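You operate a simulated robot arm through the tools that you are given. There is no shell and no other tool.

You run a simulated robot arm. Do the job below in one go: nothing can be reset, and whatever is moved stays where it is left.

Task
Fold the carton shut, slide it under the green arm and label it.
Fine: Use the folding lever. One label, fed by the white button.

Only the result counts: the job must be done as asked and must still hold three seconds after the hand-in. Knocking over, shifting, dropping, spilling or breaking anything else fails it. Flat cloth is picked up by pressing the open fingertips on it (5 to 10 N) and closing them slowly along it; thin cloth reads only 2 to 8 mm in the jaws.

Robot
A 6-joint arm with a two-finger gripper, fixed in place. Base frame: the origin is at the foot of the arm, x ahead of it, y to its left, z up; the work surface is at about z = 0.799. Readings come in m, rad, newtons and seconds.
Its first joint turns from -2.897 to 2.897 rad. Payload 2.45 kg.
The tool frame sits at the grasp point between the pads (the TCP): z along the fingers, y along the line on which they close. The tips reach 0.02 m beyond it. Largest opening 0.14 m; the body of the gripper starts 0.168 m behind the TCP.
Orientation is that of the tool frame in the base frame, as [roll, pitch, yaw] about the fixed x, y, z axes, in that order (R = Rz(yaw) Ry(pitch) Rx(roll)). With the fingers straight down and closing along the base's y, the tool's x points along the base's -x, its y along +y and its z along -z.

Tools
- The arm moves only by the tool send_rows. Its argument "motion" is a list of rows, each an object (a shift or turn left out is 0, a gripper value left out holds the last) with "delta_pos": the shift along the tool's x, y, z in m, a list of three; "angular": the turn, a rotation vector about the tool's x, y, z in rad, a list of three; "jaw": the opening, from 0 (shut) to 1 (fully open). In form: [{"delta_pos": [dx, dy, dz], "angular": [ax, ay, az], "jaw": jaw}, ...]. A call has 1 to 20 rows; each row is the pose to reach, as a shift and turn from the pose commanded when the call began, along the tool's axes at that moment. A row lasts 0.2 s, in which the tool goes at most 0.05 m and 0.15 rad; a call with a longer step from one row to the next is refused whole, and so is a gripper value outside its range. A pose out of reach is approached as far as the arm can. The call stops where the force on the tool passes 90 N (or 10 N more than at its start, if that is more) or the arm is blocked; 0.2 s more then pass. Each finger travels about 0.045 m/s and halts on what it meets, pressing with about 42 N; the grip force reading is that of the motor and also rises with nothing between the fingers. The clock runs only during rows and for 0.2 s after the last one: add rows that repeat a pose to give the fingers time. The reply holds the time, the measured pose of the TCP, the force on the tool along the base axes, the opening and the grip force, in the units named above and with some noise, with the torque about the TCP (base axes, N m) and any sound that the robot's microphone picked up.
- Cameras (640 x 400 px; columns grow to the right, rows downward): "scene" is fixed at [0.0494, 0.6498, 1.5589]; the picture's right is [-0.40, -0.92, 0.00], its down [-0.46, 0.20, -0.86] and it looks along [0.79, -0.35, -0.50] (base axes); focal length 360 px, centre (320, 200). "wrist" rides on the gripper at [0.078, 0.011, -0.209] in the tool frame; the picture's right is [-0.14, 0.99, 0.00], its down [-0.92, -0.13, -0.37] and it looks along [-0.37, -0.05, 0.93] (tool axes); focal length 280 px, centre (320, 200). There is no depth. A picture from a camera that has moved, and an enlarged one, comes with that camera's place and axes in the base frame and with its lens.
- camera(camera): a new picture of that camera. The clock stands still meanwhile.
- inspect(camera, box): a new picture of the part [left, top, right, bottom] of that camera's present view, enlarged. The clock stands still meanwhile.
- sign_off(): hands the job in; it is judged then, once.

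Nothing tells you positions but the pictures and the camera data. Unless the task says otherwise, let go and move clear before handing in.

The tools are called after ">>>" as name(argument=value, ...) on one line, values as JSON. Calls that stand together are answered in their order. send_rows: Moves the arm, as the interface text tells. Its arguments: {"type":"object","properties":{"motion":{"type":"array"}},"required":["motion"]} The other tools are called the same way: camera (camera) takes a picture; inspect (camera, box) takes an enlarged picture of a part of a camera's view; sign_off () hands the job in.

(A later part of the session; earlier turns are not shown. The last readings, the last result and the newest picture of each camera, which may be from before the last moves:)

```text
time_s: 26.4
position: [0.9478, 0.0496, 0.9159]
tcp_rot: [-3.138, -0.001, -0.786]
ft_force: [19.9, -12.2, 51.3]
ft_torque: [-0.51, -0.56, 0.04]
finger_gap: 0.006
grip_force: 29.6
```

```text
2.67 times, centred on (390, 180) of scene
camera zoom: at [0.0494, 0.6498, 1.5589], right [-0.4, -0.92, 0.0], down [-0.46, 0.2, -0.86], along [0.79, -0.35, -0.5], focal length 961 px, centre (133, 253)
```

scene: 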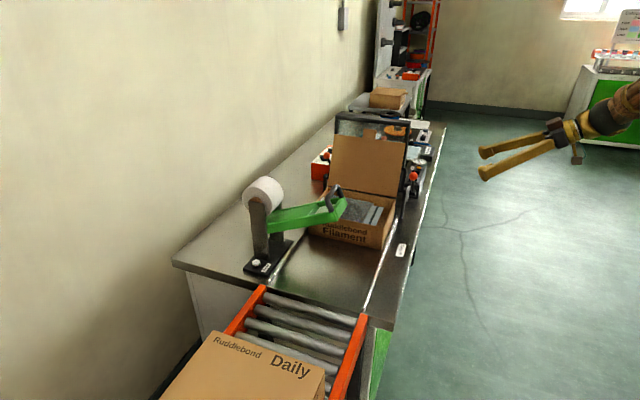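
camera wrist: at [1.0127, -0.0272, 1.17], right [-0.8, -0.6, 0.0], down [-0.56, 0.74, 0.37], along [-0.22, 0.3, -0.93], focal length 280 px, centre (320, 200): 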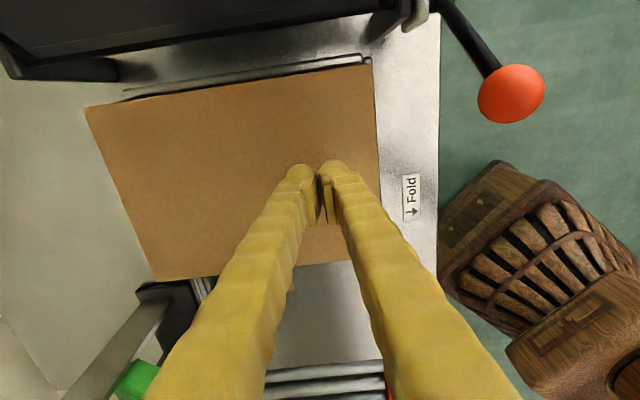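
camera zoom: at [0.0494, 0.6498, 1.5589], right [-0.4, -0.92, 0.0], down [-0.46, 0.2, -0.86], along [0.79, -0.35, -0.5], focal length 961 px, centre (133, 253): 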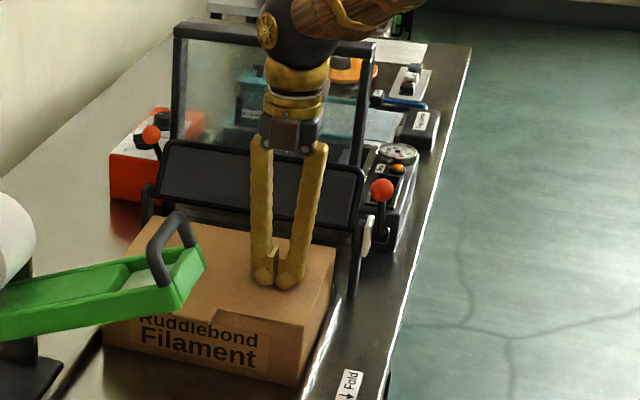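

The fingertips just slip on the lid, so dragging doesn't work. The lid's tab projects about 30 mm from the front edge at w≈0.774, so I can pinch it from the robot side with a horizontal gripper and pull the carton along. I'll rise, move clear and turn the gripper horizontal in free air.

>>> send_rows(motion=[{"delta_pos": [0, 0, -0.04]}, {"delta_pos": [0, 0, -0.085]}, {"delta_pos": [0, 0, -0.13]}, {"delta_pos": [0, 0, -0.175]}, {"delta_pos": [-0.025, 0.03, -0.19]}, {"delta_pos": [-0.055, 0.06, -0.19]}, {"delta_pos": [-0.085, 0.09, -0.19]}, {"delta_pos": [-0.115, 0.12, -0.19]}, {"delta_pos": [-0.15, 0.15, -0.19]}, {"delta_pos": [-0.185, 0.185, -0.19]}])

>>> send_rows(motion=[{"angular": [0.143, 0, 0]}, {"angular": [0.286, 0, 0]}, {"angular": [0.429, 0, 0]}, {"angular": [0.571, 0, 0]}, {"angular": [0.714, 0, 0]}, {"angular": [0.857, 0, 0]}, {"angular": [1.0, 0, 0]}, {"angular": [1.143, 0, 0]}, {"angular": [1.286, 0, 0]}, {"angular": [1.428, 0, 0]}, {"angular": [1.571, 0, 0]}])

>>> camera(camera="wrist")

>>> camera(camera="scene")

```text
time_s: 28.6
position: [0.6835, 0.0488, 1.1069]
tcp_rot: [-3.139, 0.001, -0.786]
ft_force: [0.2, -0.3, -0.8]
ft_torque: [-0.02, 0.04, 0.02]
finger_gap: 0.0001
grip_force: 29.1
```

```text
time_s: 31.0
position: [0.6875, 0.051, 1.1071]
tcp_rot: [-2.531, 0.001, -0.79]
ft_force: [0.9, -0.2, 0.3]
ft_torque: [-0.01, 0.01, 0.02]
finger_gap: 0.0001
grip_force: 29.6
out of reach, approached as far as the arm can: row 5, 6, 7, 8, 9, 10, 11
```

```text
taken
camera wrist: at [0.6499, -0.0955, 1.2702], right [-0.67, -0.47, -0.57], down [-0.72, 0.58, 0.38], along [0.15, 0.67, -0.73], focal length 280 px, centre (320, 200)
```

wrist: 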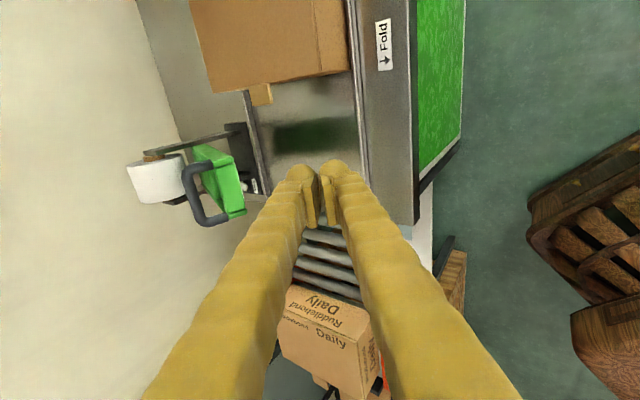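

```text
taken
```

scene: 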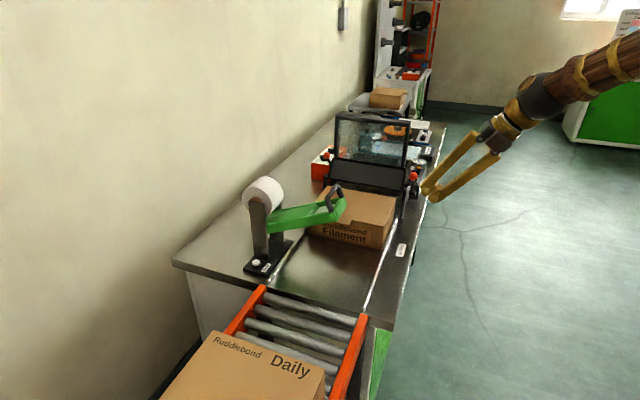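

With this roll the tilt hits a joint limit at about 0.6 rad. I'll untilt and spin the wrist the other way, with the camera on the conveyor side. First a small test to see where the commanded pose stands.

>>> send_rows(motion=[{"angular": [-0.1, 0, 0]}])

```text
time_s: 31.4
position: [0.6857, 0.048, 1.1049]
tcp_rot: [-2.629, 0.003, -0.791]
ft_force: [-0.1, 0.9, -0.1]
ft_torque: [0.02, -0.01, -0.03]
finger_gap: 0.0002
grip_force: 29.4
```

>>> send_rows(motion=[{"angular": [-0.13, 0, 0]}, {"angular": [-0.26, 0, 0]}, {"angular": [-0.39, 0, 0]}, {"angular": [-0.5126, 0, 0]}])

>>> send_rows(motion=[{"angular": [0, 0, 0.143]}, {"angular": [0, 0, 0.286]}, {"angular": [0, 0, 0.429]}, {"angular": [0, 0, 0.571]}, {"angular": [0, 0, 0.714]}, {"angular": [0, 0, 0.857]}, {"angular": [0, 0, 1.0]}, {"angular": [0, 0, 1.143]}, {"angular": [0, 0, 1.286]}, {"angular": [0, 0, 1.428]}, {"angular": [0, 0, 1.571]}])

>>> send_rows(motion=[{"angular": [0, 0, 0.143]}, {"angular": [0, 0, 0.286]}, {"angular": [0, 0, 0.429]}, {"angular": [0, 0, 0.571]}, {"angular": [0, 0, 0.714]}, {"angular": [0, 0, 0.857]}, {"angular": [0, 0, 1.0]}, {"angular": [0, 0, 1.143]}, {"angular": [0, 0, 1.286]}, {"angular": [0, 0, 1.428]}, {"angular": [0, 0, 1.571]}])

```text
time_s: 32.4
position: [0.6862, 0.0494, 1.1062]
tcp_rot: [3.141, 0.001, -0.79]
ft_force: [-0.4, -0.9, 1.2]
ft_torque: [-0.03, 0.02, -0.02]
finger_gap: 0.0
grip_force: 29.7
```

```text
time_s: 34.8
position: [0.6843, 0.0501, 1.1036]
tcp_rot: [3.141, 0.0, -2.364]
ft_force: [-0.1, -1.2, -0.5]
ft_torque: [-0.01, 0.03, 0.0]
finger_gap: 0.0003
grip_force: 29.5
```

```text
time_s: 37.2
position: [0.6863, 0.05, 1.1062]
tcp_rot: [3.141, -0.001, 2.349]
ft_force: [-0.3, -0.3, 0.0]
ft_torque: [-0.02, 0.05, 0.01]
finger_gap: 0.0
grip_force: 29.2
```

>>> send_rows(motion=[{"delta_pos": [-0.02, 0.035, 0], "angular": [-0.1, 0, 0]}, {"delta_pos": [-0.04, 0.07, 0], "angular": [-0.2, 0, 0]}, {"delta_pos": [-0.05, 0.1, 0], "angular": [-0.3, 0, 0]}, {"delta_pos": [-0.05, 0.1, 0], "angular": [-0.44, 0, 0]}, {"delta_pos": [-0.05, 0.1, 0], "angular": [-0.58, 0, 0]}, {"delta_pos": [-0.05, 0.1, 0], "angular": [-0.72, 0, 0]}, {"delta_pos": [-0.05, 0.1, 0], "angular": [-0.86, 0, 0]}, {"delta_pos": [-0.05, 0.1, 0], "angular": [-1.0, 0, 0]}, {"delta_pos": [-0.05, 0.1, 0], "angular": [-1.14, 0, 0]}, {"delta_pos": [-0.05, 0.1, 0], "angular": [-1.28, 0, 0]}, {"delta_pos": [-0.05, 0.1, 0], "angular": [-1.42, 0, 0]}, {"delta_pos": [-0.05, 0.1, 0], "angular": [-1.57, 0, 0]}])

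>>> camera(camera="wrist")

>>> camera(camera="scene")

```text
time_s: 39.8
position: [0.7933, 0.0842, 1.1051]
tcp_rot: [1.568, -0.004, 2.35]
ft_force: [-0.3, -0.1, 0.2]
ft_torque: [0.01, 0.0, -0.06]
finger_gap: 0.0
grip_force: 29.6
```

```text
taken
camera wrist: at [0.5886, -0.0073, 1.1158], right [0.1, -0.1, 0.99], down [0.38, -0.91, -0.13], along [0.92, 0.39, -0.05], focal length 280 px, centre (320, 200)
```

wrist: 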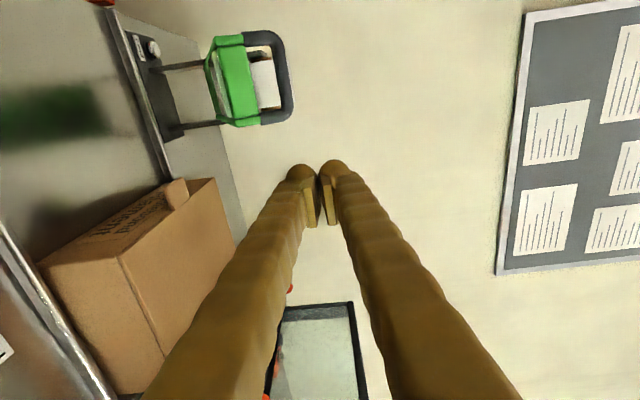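

```text
taken
```

scene: 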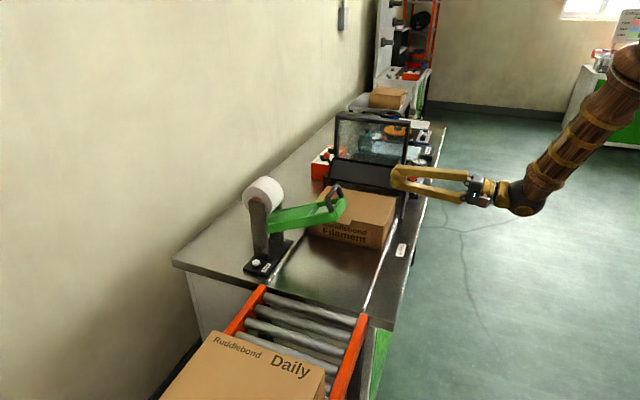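

The gripper is now horizontal. I'll locate the tab precisely from this view.

>>> inspect(camera="wrist", box=[80, 130, 260, 270])

>>> inspect(camera="scene", box=[310, 185, 400, 255])

>>> inspect(camera="wrist", box=[120, 10, 320, 150])

```text
2.86 times, centred on (170, 200) of wrist
camera zoom: at [0.5886, -0.0073, 1.1158], right [0.1, -0.1, 0.99], down [0.38, -0.91, -0.13], along [0.92, 0.39, -0.05], focal length 801 px, centre (749, 200)
```

zoom: 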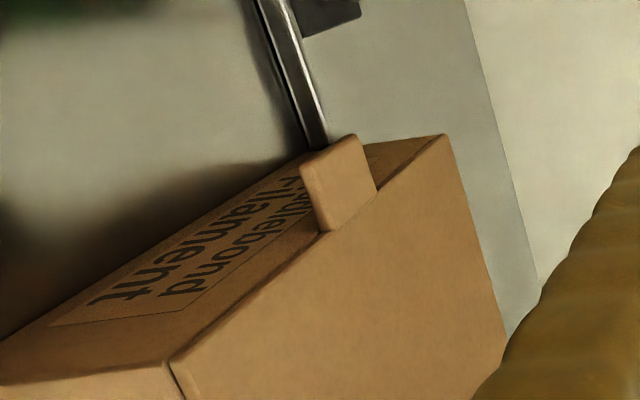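

```text
5.71 times, centred on (355, 220) of scene
camera zoom: at [0.0494, 0.6498, 1.5589], right [-0.4, -0.92, 0.0], down [-0.46, 0.2, -0.86], along [0.79, -0.35, -0.5], focal length 2058 px, centre (120, 86)
```

zoom: 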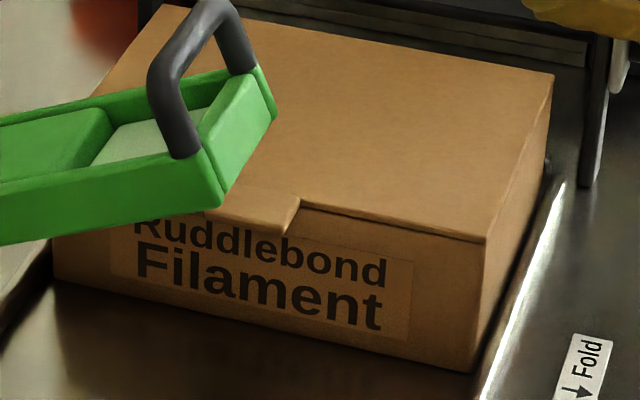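

```text
2.86 times, centred on (220, 80) of wrist
camera zoom: at [0.5886, -0.0073, 1.1158], right [0.1, -0.1, 0.99], down [0.38, -0.91, -0.13], along [0.92, 0.39, -0.05], focal length 801 px, centre (606, 543)
```

zoom: 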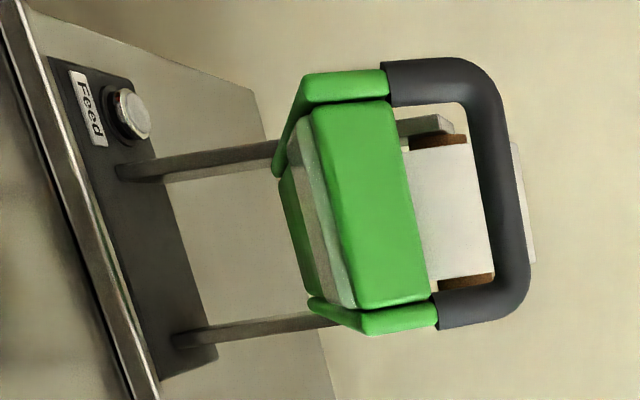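

The tab spans s 0.519–0.55 and w 0.756–0.807, at z≈0.897. I'll open the jaws part-way and come down to tab height on the robot side, before moving in.

>>> send_rows(motion=[{"delta_pos": [-0.004, -0.034, -0.003], "jaw": 0.43}, {"delta_pos": [-0.008, -0.068, -0.007], "jaw": 0.43}, {"delta_pos": [-0.012, -0.102, -0.01], "jaw": 0.43}, {"delta_pos": [-0.017, -0.137, -0.013], "jaw": 0.43}, {"delta_pos": [-0.021, -0.171, -0.017], "jaw": 0.43}, {"delta_pos": [-0.025, -0.206, -0.02], "jaw": 0.43}, {"delta_pos": [-0.025, -0.206, -0.02], "jaw": 0.43}])

>>> camera(camera="wrist")

>>> inspect(camera="scene", box=[310, 165, 490, 285])

```text
time_s: 41.4
position: [0.7935, 0.0537, 0.9005]
tcp_rot: [1.57, -0.004, 2.35]
ft_force: [0.3, 0.2, 0.2]
ft_torque: [0.02, -0.01, -0.01]
finger_gap: 0.0603
grip_force: 0.0
```

```text
taken
camera wrist: at [0.5902, -0.0372, 0.9105], right [0.1, -0.1, 0.99], down [0.39, -0.91, -0.13], along [0.92, 0.39, -0.05], focal length 280 px, centre (320, 200)
```

wrist: 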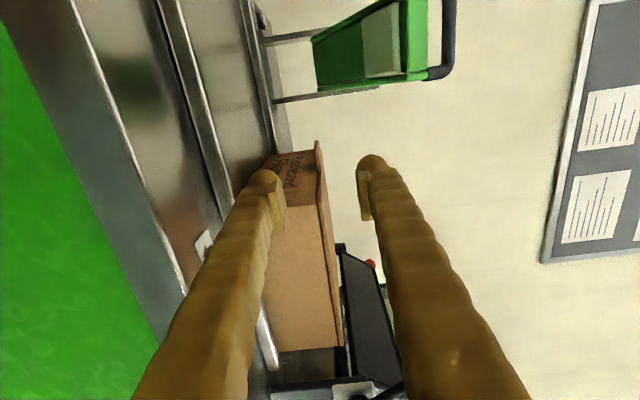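

```text
3.33 times, centred on (400, 225) of scene
camera zoom: at [0.0494, 0.6498, 1.5589], right [-0.4, -0.92, 0.0], down [-0.46, 0.2, -0.86], along [0.79, -0.35, -0.5], focal length 1201 px, centre (53, 117)
```

zoom: 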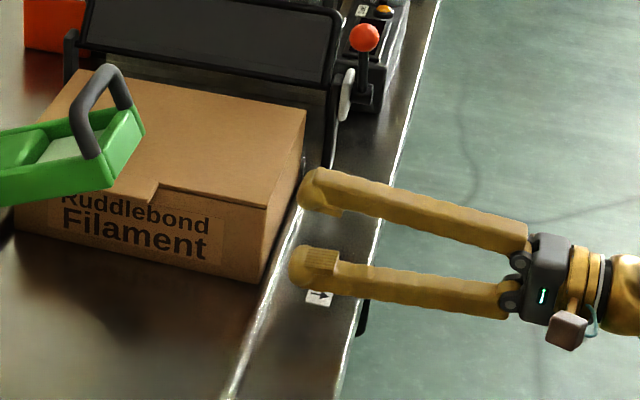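

>>> inspect(camera="wrist", box=[230, 110, 410, 250])

```text
2.86 times, centred on (320, 180) of wrist
camera zoom: at [0.5902, -0.0372, 0.9105], right [0.1, -0.1, 0.99], down [0.39, -0.91, -0.13], along [0.92, 0.39, -0.05], focal length 801 px, centre (320, 257)
```

zoom: 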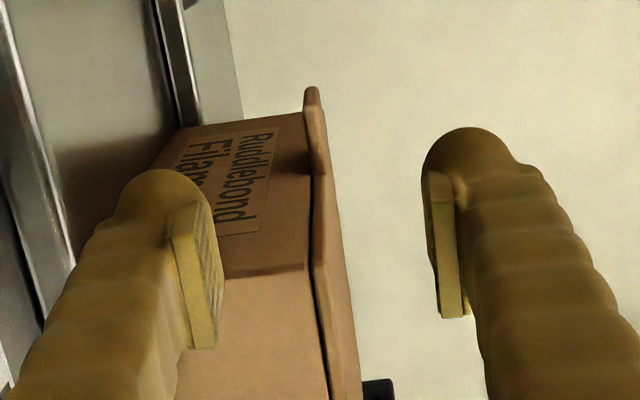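

The tab sits midway between the pads at z≈0.898. I'll move in along the carton's front face.

>>> send_rows(motion=[{"delta_pos": [0, 0, 0.03]}, {"delta_pos": [0, 0, 0.06]}, {"delta_pos": [0, -0.001, 0.09]}, {"delta_pos": [0, -0.001, 0.12]}, {"delta_pos": [0, -0.0015, 0.15]}, {"delta_pos": [0, -0.0015, 0.18]}])

>>> camera(camera="wrist")

>>> inspect(camera="scene", box=[300, 165, 480, 285])

```text
time_s: 42.8
position: [0.9241, 0.1793, 0.8976]
tcp_rot: [1.571, -0.001, 2.351]
ft_force: [-0.1, -0.5, -0.1]
ft_torque: [0.02, -0.02, -0.02]
finger_gap: 0.0602
grip_force: 0.1
```

```text
taken
camera wrist: at [0.7203, 0.0877, 0.9078], right [0.1, -0.1, 0.99], down [0.38, -0.91, -0.13], along [0.92, 0.39, -0.05], focal length 280 px, centre (320, 200)
```

wrist: 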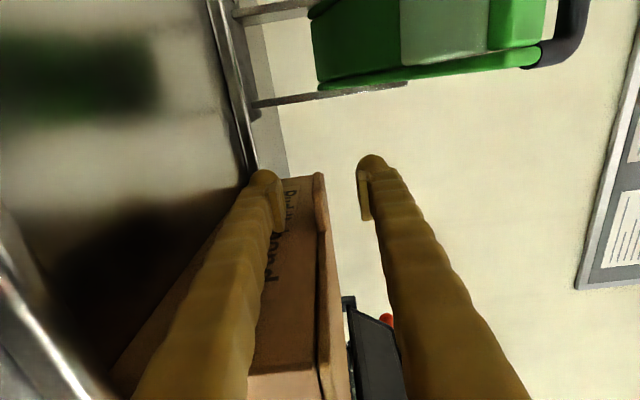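

```text
3.33 times, centred on (390, 225) of scene
camera zoom: at [0.0494, 0.6498, 1.5589], right [-0.4, -0.92, 0.0], down [-0.46, 0.2, -0.86], along [0.79, -0.35, -0.5], focal length 1201 px, centre (87, 117)
```

zoom: 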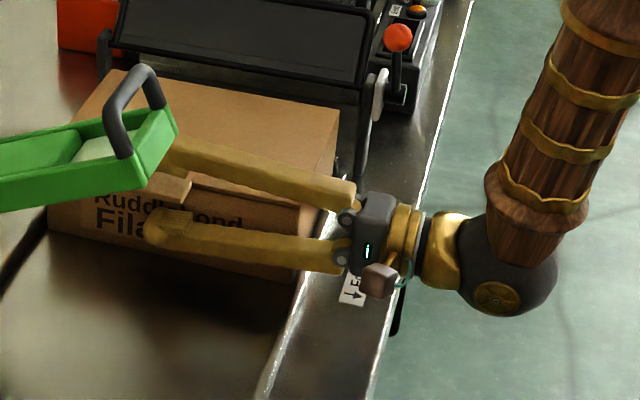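

The tab is between the fingers with no contact forces, so I'll close the jaws on it.

>>> send_rows(motion=[{"jaw": 0.25}, {"jaw": 0.12}, {"jaw": 0.05}, {"jaw": 0}, {"jaw": 0}, {"jaw": 0}])

>>> inspect(camera="wrist", box=[230, 130, 410, 270])

>>> inspect(camera="scene", box=[300, 165, 480, 285])

```text
time_s: 44.2
position: [0.9237, 0.1787, 0.8967]
tcp_rot: [1.571, -0.001, 2.351]
ft_force: [2.0, 0.9, -0.2]
ft_torque: [0.0, 0.03, 0.04]
finger_gap: 0.0069
grip_force: 34.5
```

```text
2.86 times, centred on (320, 200) of wrist
camera zoom: at [0.7199, 0.0877, 0.9076], right [0.1, -0.1, 0.99], down [0.39, -0.91, -0.13], along [0.92, 0.39, -0.05], focal length 801 px, centre (320, 200)
```

zoom: 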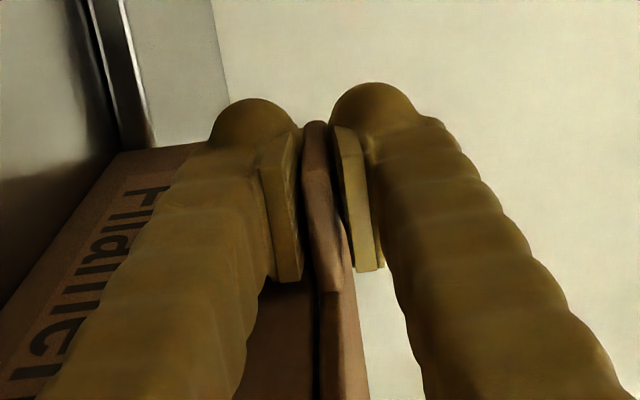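

```text
3.33 times, centred on (390, 225) of scene
camera zoom: at [0.0494, 0.6498, 1.5589], right [-0.4, -0.92, 0.0], down [-0.46, 0.2, -0.86], along [0.79, -0.35, -0.5], focal length 1201 px, centre (87, 117)
```

zoom: 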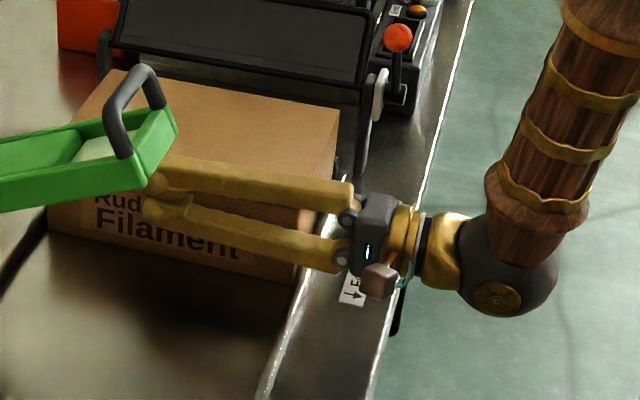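

The tab is gripped at 7 mm. I'll pull gently toward the conveyor by 3 cm as a test.

>>> send_rows(motion=[{"delta_pos": [0.005, 0, 0]}, {"delta_pos": [0.01, 0, 0]}, {"delta_pos": [0.015, 0, 0]}, {"delta_pos": [0.02, 0, 0]}, {"delta_pos": [0.025, 0, 0]}, {"delta_pos": [0.03, 0, 0]}])

>>> inspect(camera="scene", box=[300, 165, 480, 285])

```text
time_s: 45.6
position: [0.9007, 0.2023, 0.8969]
tcp_rot: [1.574, -0.003, 2.351]
ft_force: [1.5, -2.1, -0.2]
ft_torque: [0.06, 0.08, -0.03]
finger_gap: 0.0068
grip_force: 35.0
```

```text
3.33 times, centred on (390, 225) of scene
camera zoom: at [0.0494, 0.6498, 1.5589], right [-0.4, -0.92, 0.0], down [-0.46, 0.2, -0.86], along [0.79, -0.35, -0.5], focal length 1201 px, centre (87, 117)
```

zoom: 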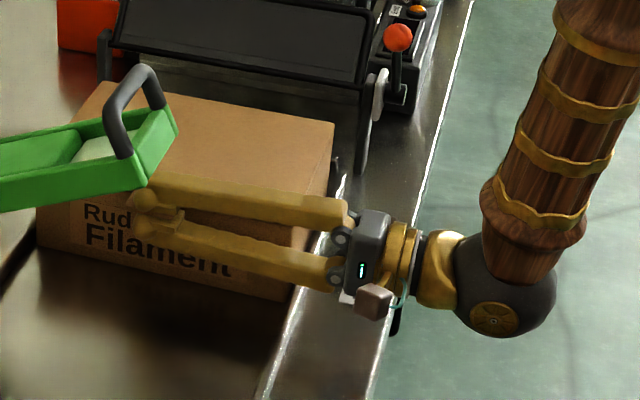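

The carton follows with only about 3 N. I'll keep pulling and check partway.

>>> send_rows(motion=[{"delta_pos": [0.01, 0, 0]}, {"delta_pos": [0.022, 0, 0]}, {"delta_pos": [0.034, 0, 0]}, {"delta_pos": [0.046, 0, 0]}, {"delta_pos": [0.058, 0, 0]}, {"delta_pos": [0.07, 0, 0]}, {"delta_pos": [0.082, 0, 0]}, {"delta_pos": [0.094, 0, 0]}, {"delta_pos": [0.1, 0, 0]}])

>>> inspect(camera="scene", box=[230, 165, 450, 305])

>>> camera(camera="wrist")

```text
time_s: 47.6
position: [0.831, 0.2724, 0.8983]
tcp_rot: [1.573, -0.002, 2.35]
ft_force: [2.4, -0.4, 0.1]
ft_torque: [0.17, 0.15, 0.09]
finger_gap: 0.0065
grip_force: 35.1
```

```text
2.86 times, centred on (340, 235) of scene
camera zoom: at [0.0494, 0.6498, 1.5589], right [-0.4, -0.92, 0.0], down [-0.46, 0.2, -0.86], along [0.79, -0.35, -0.5], focal length 1029 px, centre (263, 100)
```

zoom: 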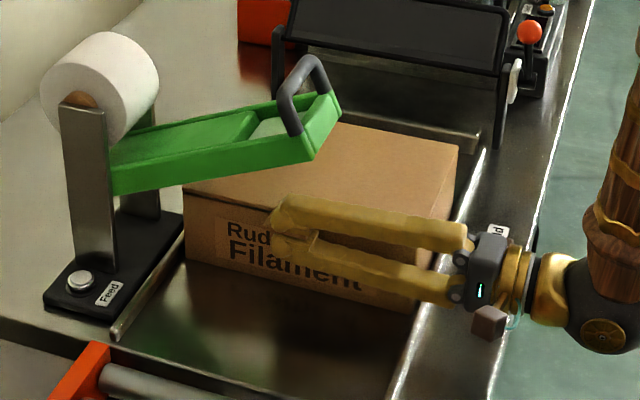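

```text
taken
camera wrist: at [0.6272, 0.1808, 0.9089], right [0.1, -0.1, 0.99], down [0.39, -0.91, -0.13], along [0.92, 0.39, -0.05], focal length 280 px, centre (320, 200)
```

wrist: 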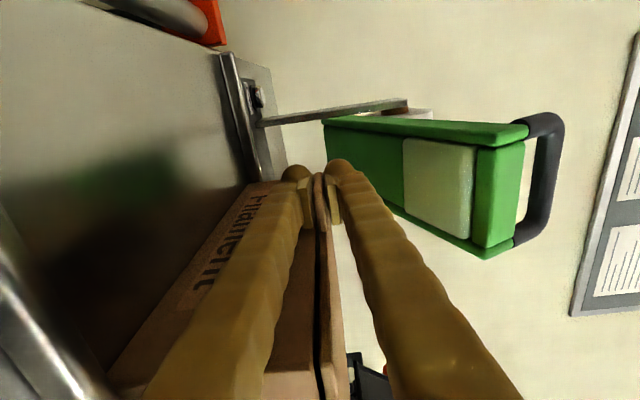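

The carton is sliding cleanly and the arm's applicator pad is clear overhead. I'll pull the remaining 0.11 m.

>>> send_rows(motion=[{"delta_pos": [0.01, 0, 0]}, {"delta_pos": [0.022, 0, 0]}, {"delta_pos": [0.034, 0, 0]}, {"delta_pos": [0.046, 0, 0]}, {"delta_pos": [0.058, 0, 0]}, {"delta_pos": [0.07, 0, 0]}, {"delta_pos": [0.082, 0, 0]}, {"delta_pos": [0.094, 0, 0]}, {"delta_pos": [0.104, 0, 0]}, {"delta_pos": [0.11, 0, 0]}])

>>> inspect(camera="scene", box=[230, 165, 450, 305])

>>> camera(camera="wrist")

```text
time_s: 49.8
position: [0.7553, 0.3516, 0.8981]
tcp_rot: [1.57, -0.002, 2.352]
ft_force: [1.2, -1.8, 0.3]
ft_torque: [0.1, 0.13, 0.05]
finger_gap: 0.0067
grip_force: 35.2
```

```text
2.86 times, centred on (340, 235) of scene
camera zoom: at [0.0494, 0.6498, 1.5589], right [-0.4, -0.92, 0.0], down [-0.46, 0.2, -0.86], along [0.79, -0.35, -0.5], focal length 1029 px, centre (263, 100)
```

zoom: 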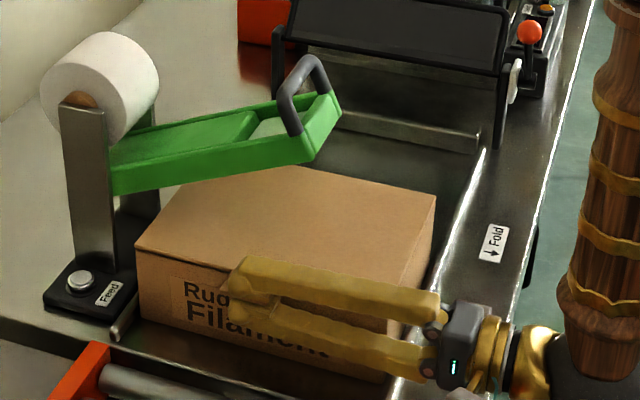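

```text
taken
camera wrist: at [0.5514, 0.2596, 0.9084], right [0.1, -0.1, 0.99], down [0.39, -0.91, -0.13], along [0.92, 0.39, -0.05], focal length 280 px, centre (320, 200)
```

wrist: 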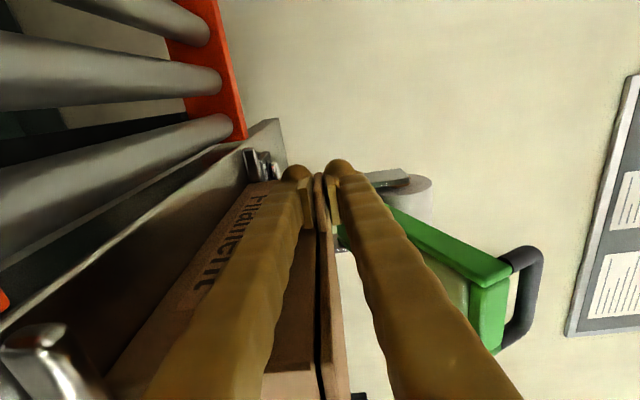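

The carton is now centred at about s≈0.405 under the arm. I'll release the tab and retreat toward the robot.

>>> send_rows(motion=[{"jaw": 0.1}, {"jaw": 0.25}, {"jaw": 0.35}, {"jaw": 0.35}, {"jaw": 0.35}, {"delta_pos": [0, 0, -0.03], "jaw": 0.35}, {"delta_pos": [0, 0, -0.07], "jaw": 0.35}, {"delta_pos": [0, 0, -0.11], "jaw": 0.35}, {"delta_pos": [0, 0, -0.15], "jaw": 0.35}, {"delta_pos": [0, 0, -0.19], "jaw": 0.35}, {"delta_pos": [0, 0, -0.22], "jaw": 0.35}])

>>> inspect(camera="scene", box=[230, 165, 450, 305])

>>> camera(camera="wrist")

```text
time_s: 52.2
position: [0.715, 0.2003, 0.8858]
tcp_rot: [1.57, -0.002, 2.354]
ft_force: [-0.3, 0.0, -0.1]
ft_torque: [-0.02, -0.02, -0.04]
finger_gap: 0.0488
grip_force: 0.0
out of reach, approached as far as the arm can: row 7, 8, 9, 10, 11
```

```text
2.86 times, centred on (340, 235) of scene
camera zoom: at [0.0494, 0.6498, 1.5589], right [-0.4, -0.92, 0.0], down [-0.46, 0.2, -0.86], along [0.79, -0.35, -0.5], focal length 1029 px, centre (263, 100)
```

zoom: 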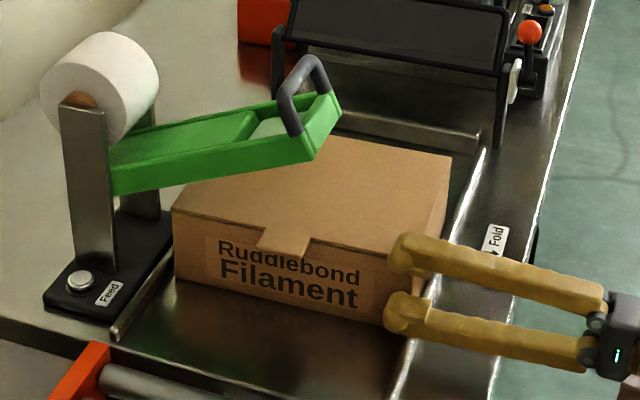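

```text
taken
camera wrist: at [0.513, 0.1081, 0.8967], right [0.1, -0.1, 0.99], down [0.39, -0.91, -0.13], along [0.92, 0.4, -0.05], focal length 280 px, centre (320, 200)
```

wrist: 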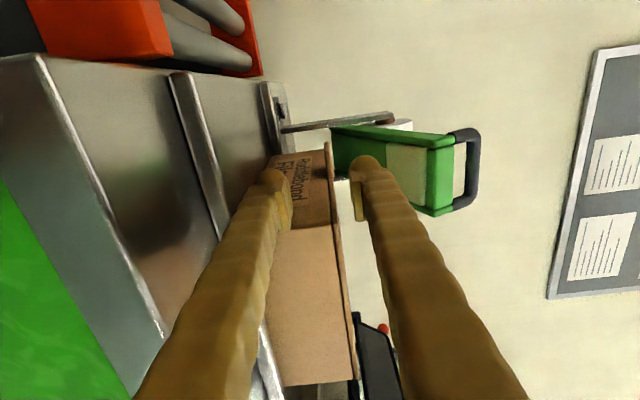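

The retreat ran into the arm's inner reach limit, so the fingers drifted and pushed the carton back about 8 cm. Nothing else was touched. I'll regrip the tab, pull again, and this time retreat in -s and then upward.

>>> send_rows(motion=[{"delta_pos": [0.006, 0.006, 0]}, {"delta_pos": [0.006, 0.0125, 0.01]}, {"delta_pos": [0.005, 0.0125, 0.04]}, {"delta_pos": [0.005, 0.0125, 0.07]}, {"delta_pos": [0.005, 0.0125, 0.1]}, {"delta_pos": [0.005, 0.0125, 0.133]}])

>>> inspect(camera="wrist", box=[230, 130, 410, 270])

>>> inspect(camera="scene", box=[230, 165, 450, 305])

```text
time_s: 53.6
position: [0.811, 0.2994, 0.9043]
tcp_rot: [1.572, -0.001, 2.35]
ft_force: [0.5, 0.4, -0.5]
ft_torque: [-0.03, -0.03, 0.02]
finger_gap: 0.0492
grip_force: 0.0
out of reach, approached as far as the arm can: row 1
```

```text
2.86 times, centred on (320, 200) of wrist
camera zoom: at [0.6071, 0.2067, 0.9138], right [0.1, -0.1, 0.99], down [0.39, -0.91, -0.13], along [0.92, 0.39, -0.05], focal length 801 px, centre (320, 200)
```

zoom: 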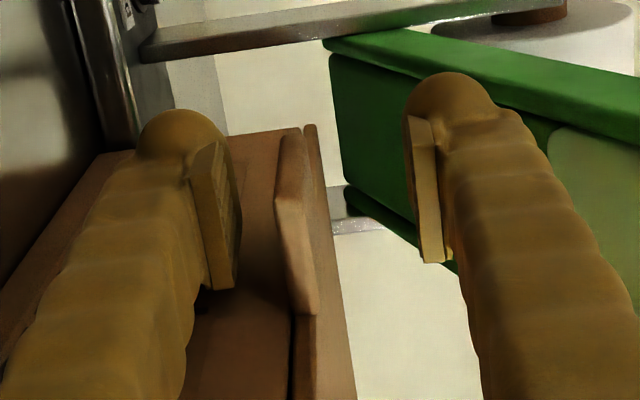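

```text
2.86 times, centred on (340, 235) of scene
camera zoom: at [0.0494, 0.6498, 1.5589], right [-0.4, -0.92, 0.0], down [-0.46, 0.2, -0.86], along [0.79, -0.35, -0.5], focal length 1029 px, centre (263, 100)
```

zoom: 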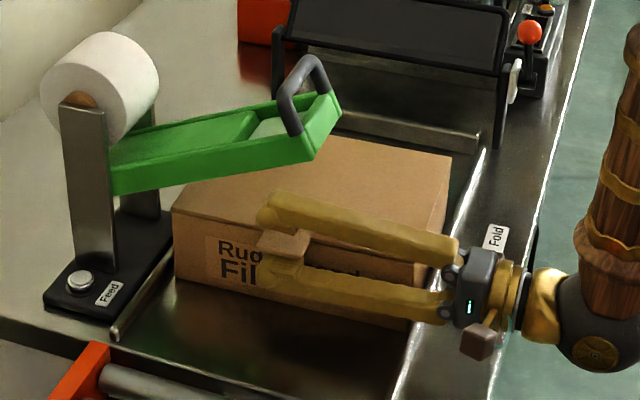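

>>> send_rows(motion=[{"delta_pos": [0, -0.003, -0.003]}, {"delta_pos": [0, -0.006, -0.005]}, {"delta_pos": [0, -0.006, -0.005], "jaw": 0.2}, {"delta_pos": [0, -0.006, -0.005], "jaw": 0.1}, {"delta_pos": [0, -0.006, -0.005], "jaw": 0.04}, {"delta_pos": [0, -0.006, -0.005], "jaw": 0}, {"delta_pos": [0, -0.006, -0.005], "jaw": 0}, {"delta_pos": [0, -0.006, -0.005], "jaw": 0}])

>>> inspect(camera="wrist", box=[230, 130, 410, 270])

```text
time_s: 55.4
position: [0.8069, 0.2951, 0.8971]
tcp_rot: [1.571, -0.003, 2.352]
ft_force: [1.0, 0.7, 0.1]
ft_torque: [0.07, 0.03, 0.02]
finger_gap: 0.0066
grip_force: 35.1
```

```text
2.86 times, centred on (320, 200) of wrist
camera zoom: at [0.6036, 0.2041, 0.9079], right [0.1, -0.1, 0.99], down [0.39, -0.91, -0.13], along [0.92, 0.39, -0.05], focal length 801 px, centre (320, 200)
```

zoom: 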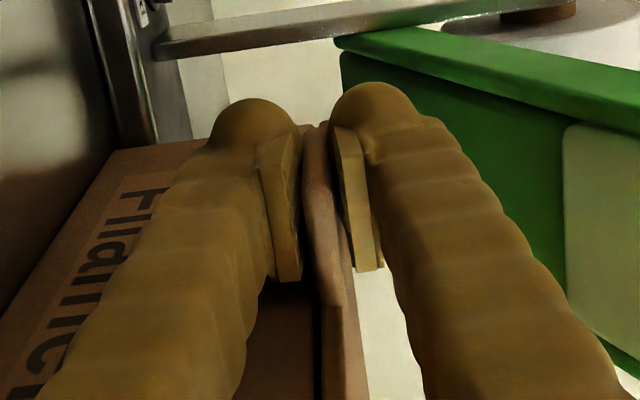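

The tab is gripped again, and I'll pull 0.078 m.

>>> send_rows(motion=[{"delta_pos": [0.008, 0, 0]}, {"delta_pos": [0.018, 0, 0]}, {"delta_pos": [0.028, 0, 0]}, {"delta_pos": [0.038, 0, 0]}, {"delta_pos": [0.048, 0, 0]}, {"delta_pos": [0.058, 0, 0]}, {"delta_pos": [0.068, 0, 0]}, {"delta_pos": [0.075, 0, 0]}, {"delta_pos": [0.078, 0, 0]}])

>>> send_rows(motion=[{"jaw": 0.1}, {"jaw": 0.2}, {"jaw": 0.3}, {"jaw": 0.3}, {"jaw": 0.3}, {"delta_pos": [0.01, 0, 0]}, {"delta_pos": [0.025, 0, 0]}, {"delta_pos": [0.04, 0, 0]}, {"delta_pos": [0.05, 0, 0]}])

>>> inspect(camera="scene", box=[230, 165, 450, 305])

>>> camera(camera="wrist")

```text
time_s: 57.4
position: [0.7535, 0.3514, 0.8985]
tcp_rot: [1.571, 0.0, 2.351]
ft_force: [1.7, -0.7, 0.7]
ft_torque: [0.11, 0.12, 0.06]
finger_gap: 0.0067
grip_force: 34.9
```

```text
time_s: 59.4
position: [0.7204, 0.3868, 0.8978]
tcp_rot: [1.57, -0.002, 2.351]
ft_force: [-0.4, -0.3, 0.0]
ft_torque: [0.0, 0.01, 0.0]
finger_gap: 0.0421
grip_force: 0.1
```

```text
2.86 times, centred on (340, 235) of scene
camera zoom: at [0.0494, 0.6498, 1.5589], right [-0.4, -0.92, 0.0], down [-0.46, 0.2, -0.86], along [0.79, -0.35, -0.5], focal length 1029 px, centre (263, 100)
```

zoom: 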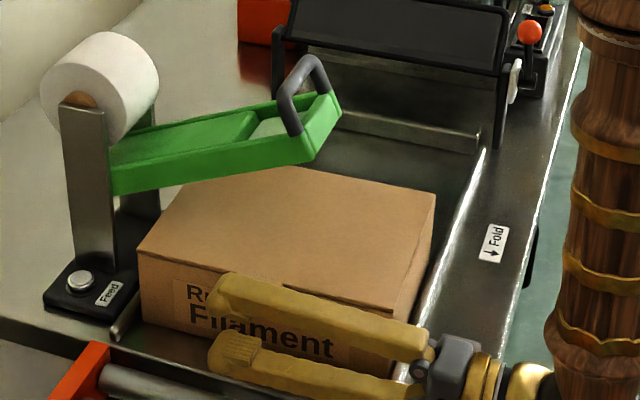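

```text
taken
camera wrist: at [0.5157, 0.2953, 0.9088], right [0.1, -0.1, 0.99], down [0.39, -0.91, -0.13], along [0.92, 0.39, -0.05], focal length 280 px, centre (320, 200)
```

wrist: 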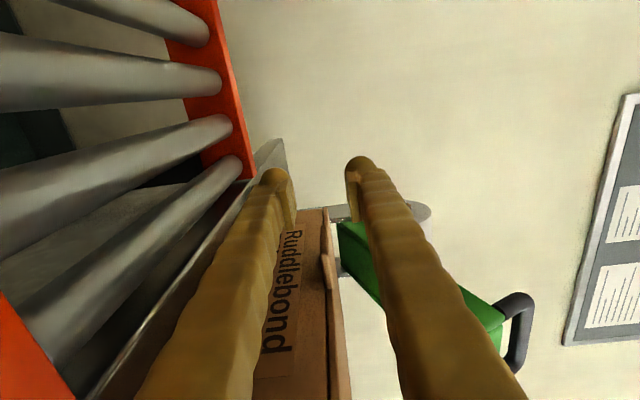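

The fingers are clear in front of the tab and the carton is in place. I'll rise straight up, close the jaws and lean the tool to near vertical for the Feed button at about s=0.318, w=0.995, z=0.822.

>>> send_rows(motion=[{"delta_pos": [0, 0.035, 0], "jaw": 0.3}, {"delta_pos": [0, 0.075, 0], "jaw": 0.3}, {"delta_pos": [0, 0.12, 0], "jaw": 0.3}, {"delta_pos": [0, 0.165, 0], "jaw": 0.1}, {"delta_pos": [0, 0.21, 0], "jaw": 0}, {"delta_pos": [0, 0.25, 0], "jaw": 0}, {"delta_pos": [0, 0.27, 0], "jaw": 0}])

>>> camera(camera="wrist")

>>> inspect(camera="scene", box=[230, 165, 450, 305])

```text
time_s: 61.0
position: [0.7169, 0.3842, 1.1668]
tcp_rot: [1.571, -0.004, 2.353]
ft_force: [0.2, 0.2, 1.0]
ft_torque: [0.01, -0.02, -0.01]
finger_gap: 0.0
grip_force: 29.4
```

```text
taken
camera wrist: at [0.5131, 0.2934, 1.1784], right [0.1, -0.1, 0.99], down [0.38, -0.91, -0.13], along [0.92, 0.39, -0.05], focal length 280 px, centre (320, 200)
```

wrist: 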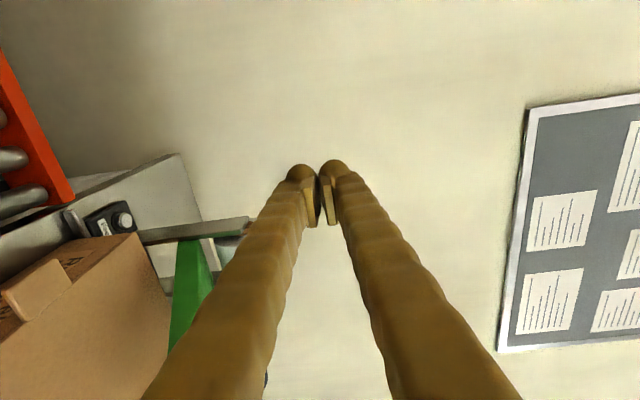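

```text
2.86 times, centred on (340, 235) of scene
camera zoom: at [0.0494, 0.6498, 1.5589], right [-0.4, -0.92, 0.0], down [-0.46, 0.2, -0.86], along [0.79, -0.35, -0.5], focal length 1029 px, centre (263, 100)
```

zoom: 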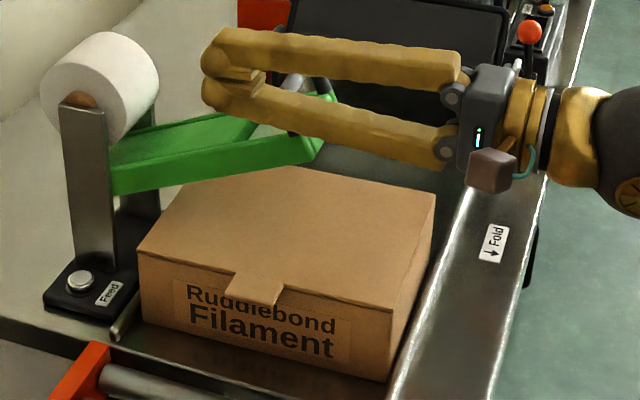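

The carton is squarely under the arm with the lid shut. Next I'll lean the tool and move over the button.

>>> send_rows(motion=[{"angular": [0.13, 0, 0]}, {"angular": [0.26, 0, 0]}, {"angular": [0.39, 0, 0]}, {"angular": [0.52, 0, 0]}, {"angular": [0.65, 0, 0]}, {"angular": [0.78, 0, 0]}, {"angular": [0.91, 0, 0]}, {"angular": [1.04, 0, 0]}, {"angular": [1.17, 0, 0]}])

```text
time_s: 63.0
position: [0.719, 0.3884, 1.169]
tcp_rot: [2.743, -0.002, 2.352]
ft_force: [0.1, -0.9, 0.3]
ft_torque: [0.02, 0.01, 0.0]
finger_gap: 0.0
grip_force: 29.3
```

>>> send_rows(motion=[{"delta_pos": [-0.013, 0.0296, 0.0179]}, {"delta_pos": [-0.026, 0.0591, 0.0357]}, {"delta_pos": [-0.0385, 0.0887, 0.0536]}, {"delta_pos": [-0.051, 0.1182, 0.0715]}, {"delta_pos": [-0.064, 0.1478, 0.0893]}, {"delta_pos": [-0.077, 0.1773, 0.1072]}])

>>> camera(camera="wrist")

>>> camera(camera="scene")

```text
time_s: 64.4
position: [0.9175, 0.4756, 1.1383]
tcp_rot: [2.74, -0.003, 2.351]
ft_force: [0.0, 0.2, 0.9]
ft_torque: [0.01, 0.0, 0.0]
finger_gap: 0.0
grip_force: 29.3
```

```text
taken
camera wrist: at [0.8121, 0.4798, 1.3338], right [0.75, 0.54, 0.39], down [0.46, -0.84, 0.29], along [0.48, -0.04, -0.88], focal length 280 px, centre (320, 200)
```

wrist: 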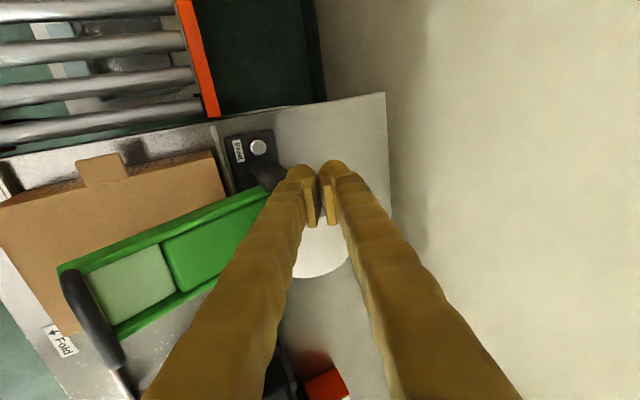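

```text
taken
```

scene: 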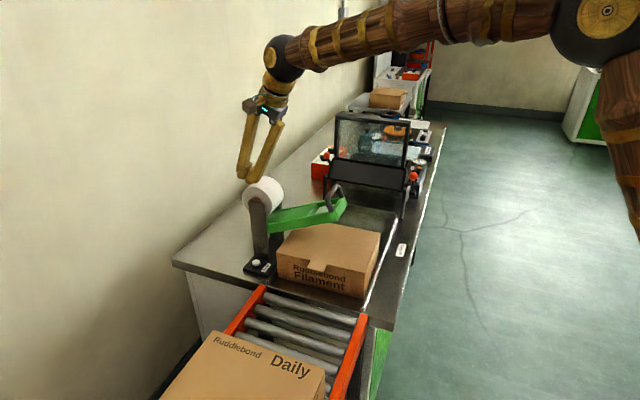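

>>> inspect(camera="wrist", box=[180, 100, 380, 300])

>>> inspect(camera="scene", box=[220, 90, 360, 290])

```text
2.00 times, centred on (280, 200) of wrist
camera zoom: at [0.8121, 0.4798, 1.3338], right [0.75, 0.54, 0.39], down [0.46, -0.84, 0.29], along [0.48, -0.04, -0.88], focal length 561 px, centre (400, 200)
```

zoom: 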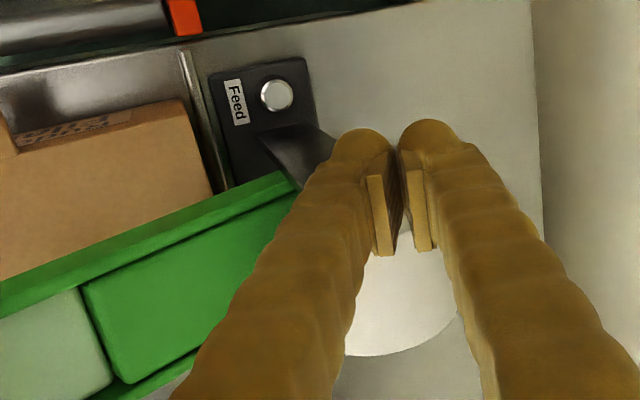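

```text
2.00 times, centred on (290, 190) of scene
camera zoom: at [0.0494, 0.6498, 1.5589], right [-0.4, -0.92, 0.0], down [-0.46, 0.2, -0.86], along [0.79, -0.35, -0.5], focal length 720 px, centre (380, 220)
```

zoom: 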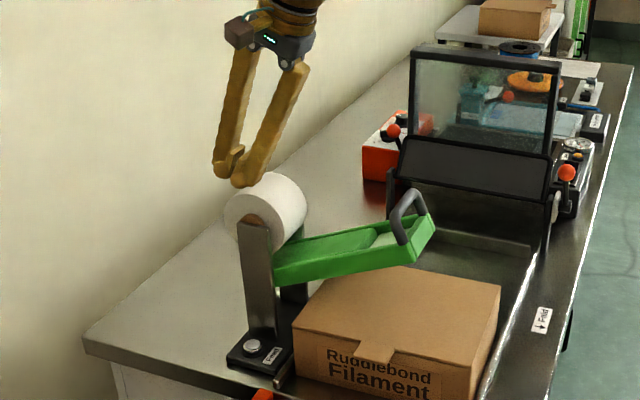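

The path down to the button clears the post. I'll descend to about 2.5 cm above it.

>>> send_rows(motion=[{"delta_pos": [0, -0.0146, 0.0354]}, {"delta_pos": [0, -0.0292, 0.0708]}, {"delta_pos": [0, -0.0438, 0.1062]}, {"delta_pos": [0, -0.0584, 0.1416]}, {"delta_pos": [0, -0.073, 0.177]}, {"delta_pos": [0, -0.0876, 0.2124]}, {"delta_pos": [0, -0.1022, 0.2478]}])

>>> camera(camera="wrist")

>>> inspect(camera="scene", box=[210, 150, 390, 290])

```text
time_s: 66.0
position: [0.9187, 0.4794, 0.8695]
tcp_rot: [2.74, -0.001, 2.351]
ft_force: [-0.5, -0.1, -0.8]
ft_torque: [-0.03, -0.02, 0.03]
finger_gap: 0.0
grip_force: 29.3
```

```text
taken
camera wrist: at [0.8137, 0.4841, 1.0656], right [0.75, 0.54, 0.39], down [0.46, -0.84, 0.29], along [0.48, -0.04, -0.88], focal length 280 px, centre (320, 200)
```

wrist: 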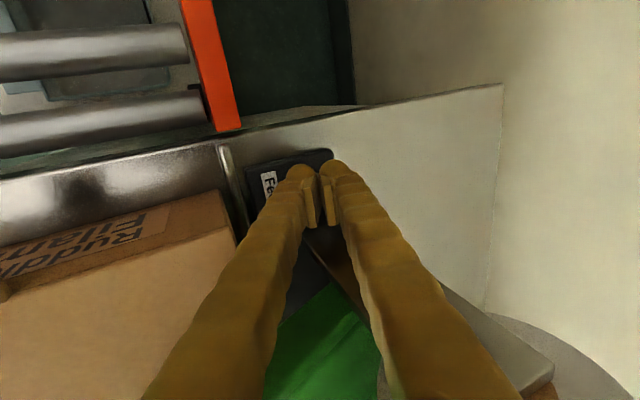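

```text
2.86 times, centred on (300, 220) of scene
camera zoom: at [0.0494, 0.6498, 1.5589], right [-0.4, -0.92, 0.0], down [-0.46, 0.2, -0.86], along [0.79, -0.35, -0.5], focal length 1029 px, centre (377, 143)
```

zoom: 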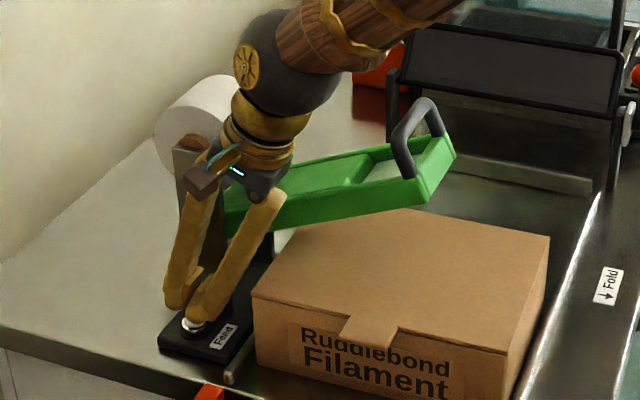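

>>> inspect(camera="scene", box=[245, 220, 305, 275])

>>> inspect(camera="wrist", box=[230, 130, 400, 260])

```text
7.27 times, centred on (275, 248) of scene
camera zoom: at [0.0494, 0.6498, 1.5589], right [-0.4, -0.92, 0.0], down [-0.46, 0.2, -0.86], along [0.79, -0.35, -0.5], focal length 2620 px, centre (647, -146)
```

zoom: 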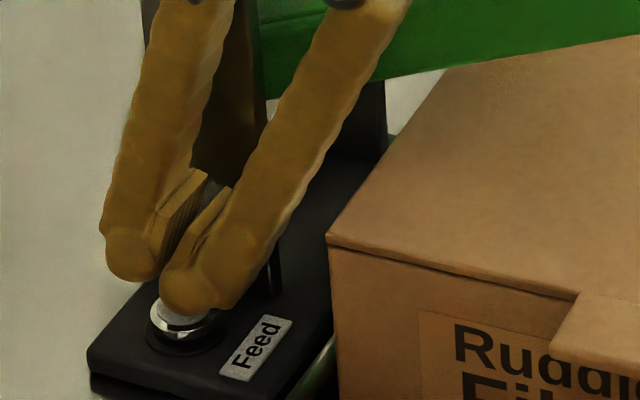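

```text
3.08 times, centred on (315, 195) of wrist
camera zoom: at [0.8137, 0.4841, 1.0656], right [0.75, 0.54, 0.39], down [0.46, -0.84, 0.29], along [0.48, -0.04, -0.88], focal length 863 px, centre (335, 215)
```

zoom: 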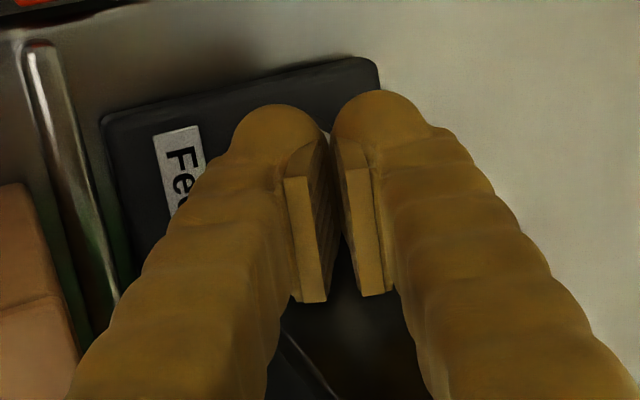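

The lower fingertip is right above the button. I'll press slowly straight down, stopping at the first sign of actuation.

>>> send_rows(motion=[{"delta_pos": [0, -0.0019, 0.0046]}, {"delta_pos": [0, -0.0039, 0.0092]}, {"delta_pos": [0, -0.0054, 0.0129]}, {"delta_pos": [0, -0.0066, 0.0157]}])

>>> inspect(camera="scene", box=[245, 220, 305, 275])

```text
time_s: 67.0
position: [0.9182, 0.4782, 0.8529]
tcp_rot: [2.742, -0.002, 2.349]
ft_force: [0.2, 0.9, -0.4]
ft_torque: [-0.02, 0.0, -0.02]
finger_gap: 0.0002
grip_force: 29.8
```

```text
7.27 times, centred on (275, 248) of scene
camera zoom: at [0.0494, 0.6498, 1.5589], right [-0.4, -0.92, 0.0], down [-0.46, 0.2, -0.86], along [0.79, -0.35, -0.5], focal length 2620 px, centre (647, -146)
```

zoom: 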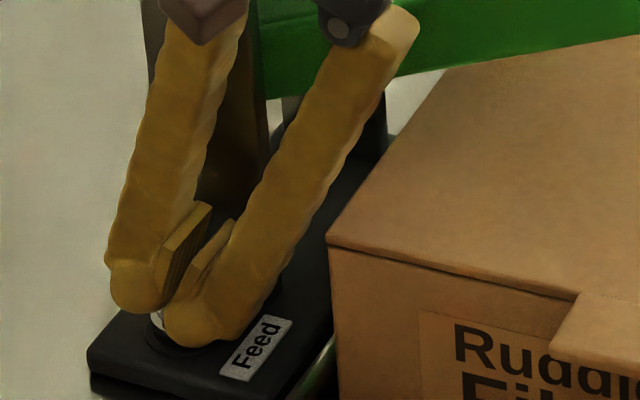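

No contact yet, and the fingertip is about 1 cm short of the button's centre. I'll shift outward slightly before pressing.

>>> send_rows(motion=[{"delta_pos": [-0.0015, 0.0056, 0.0007]}, {"delta_pos": [-0.003, 0.0113, 0.0015]}])

>>> inspect(camera="scene", box=[245, 220, 305, 275])

>>> inspect(camera="wrist", box=[230, 130, 400, 260])

```text
time_s: 67.6
position: [0.9289, 0.4838, 0.8561]
tcp_rot: [2.742, -0.005, 2.352]
ft_force: [-0.1, -0.1, 0.6]
ft_torque: [0.02, 0.03, 0.02]
finger_gap: 0.0002
grip_force: 29.6
```

```text
7.27 times, centred on (275, 248) of scene
camera zoom: at [0.0494, 0.6498, 1.5589], right [-0.4, -0.92, 0.0], down [-0.46, 0.2, -0.86], along [0.79, -0.35, -0.5], focal length 2620 px, centre (647, -146)
```

zoom: 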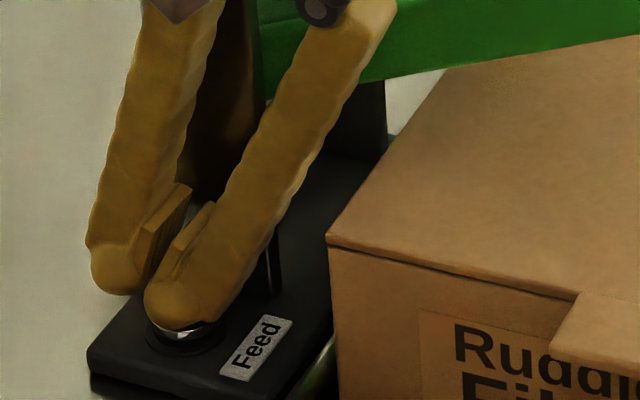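

```text
3.08 times, centred on (315, 195) of wrist
camera zoom: at [0.8233, 0.4894, 1.0532], right [0.75, 0.54, 0.39], down [0.46, -0.84, 0.29], along [0.48, -0.04, -0.88], focal length 863 px, centre (335, 215)
```

zoom: 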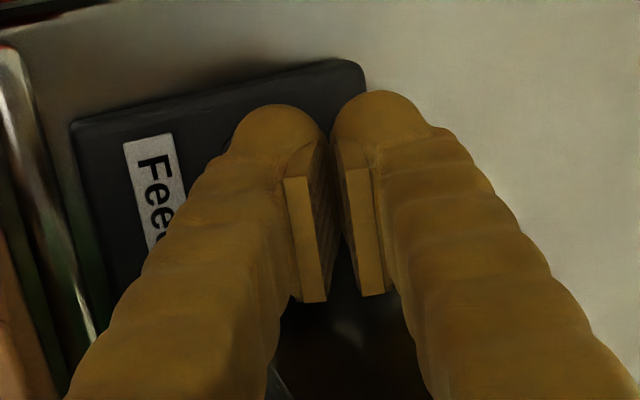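

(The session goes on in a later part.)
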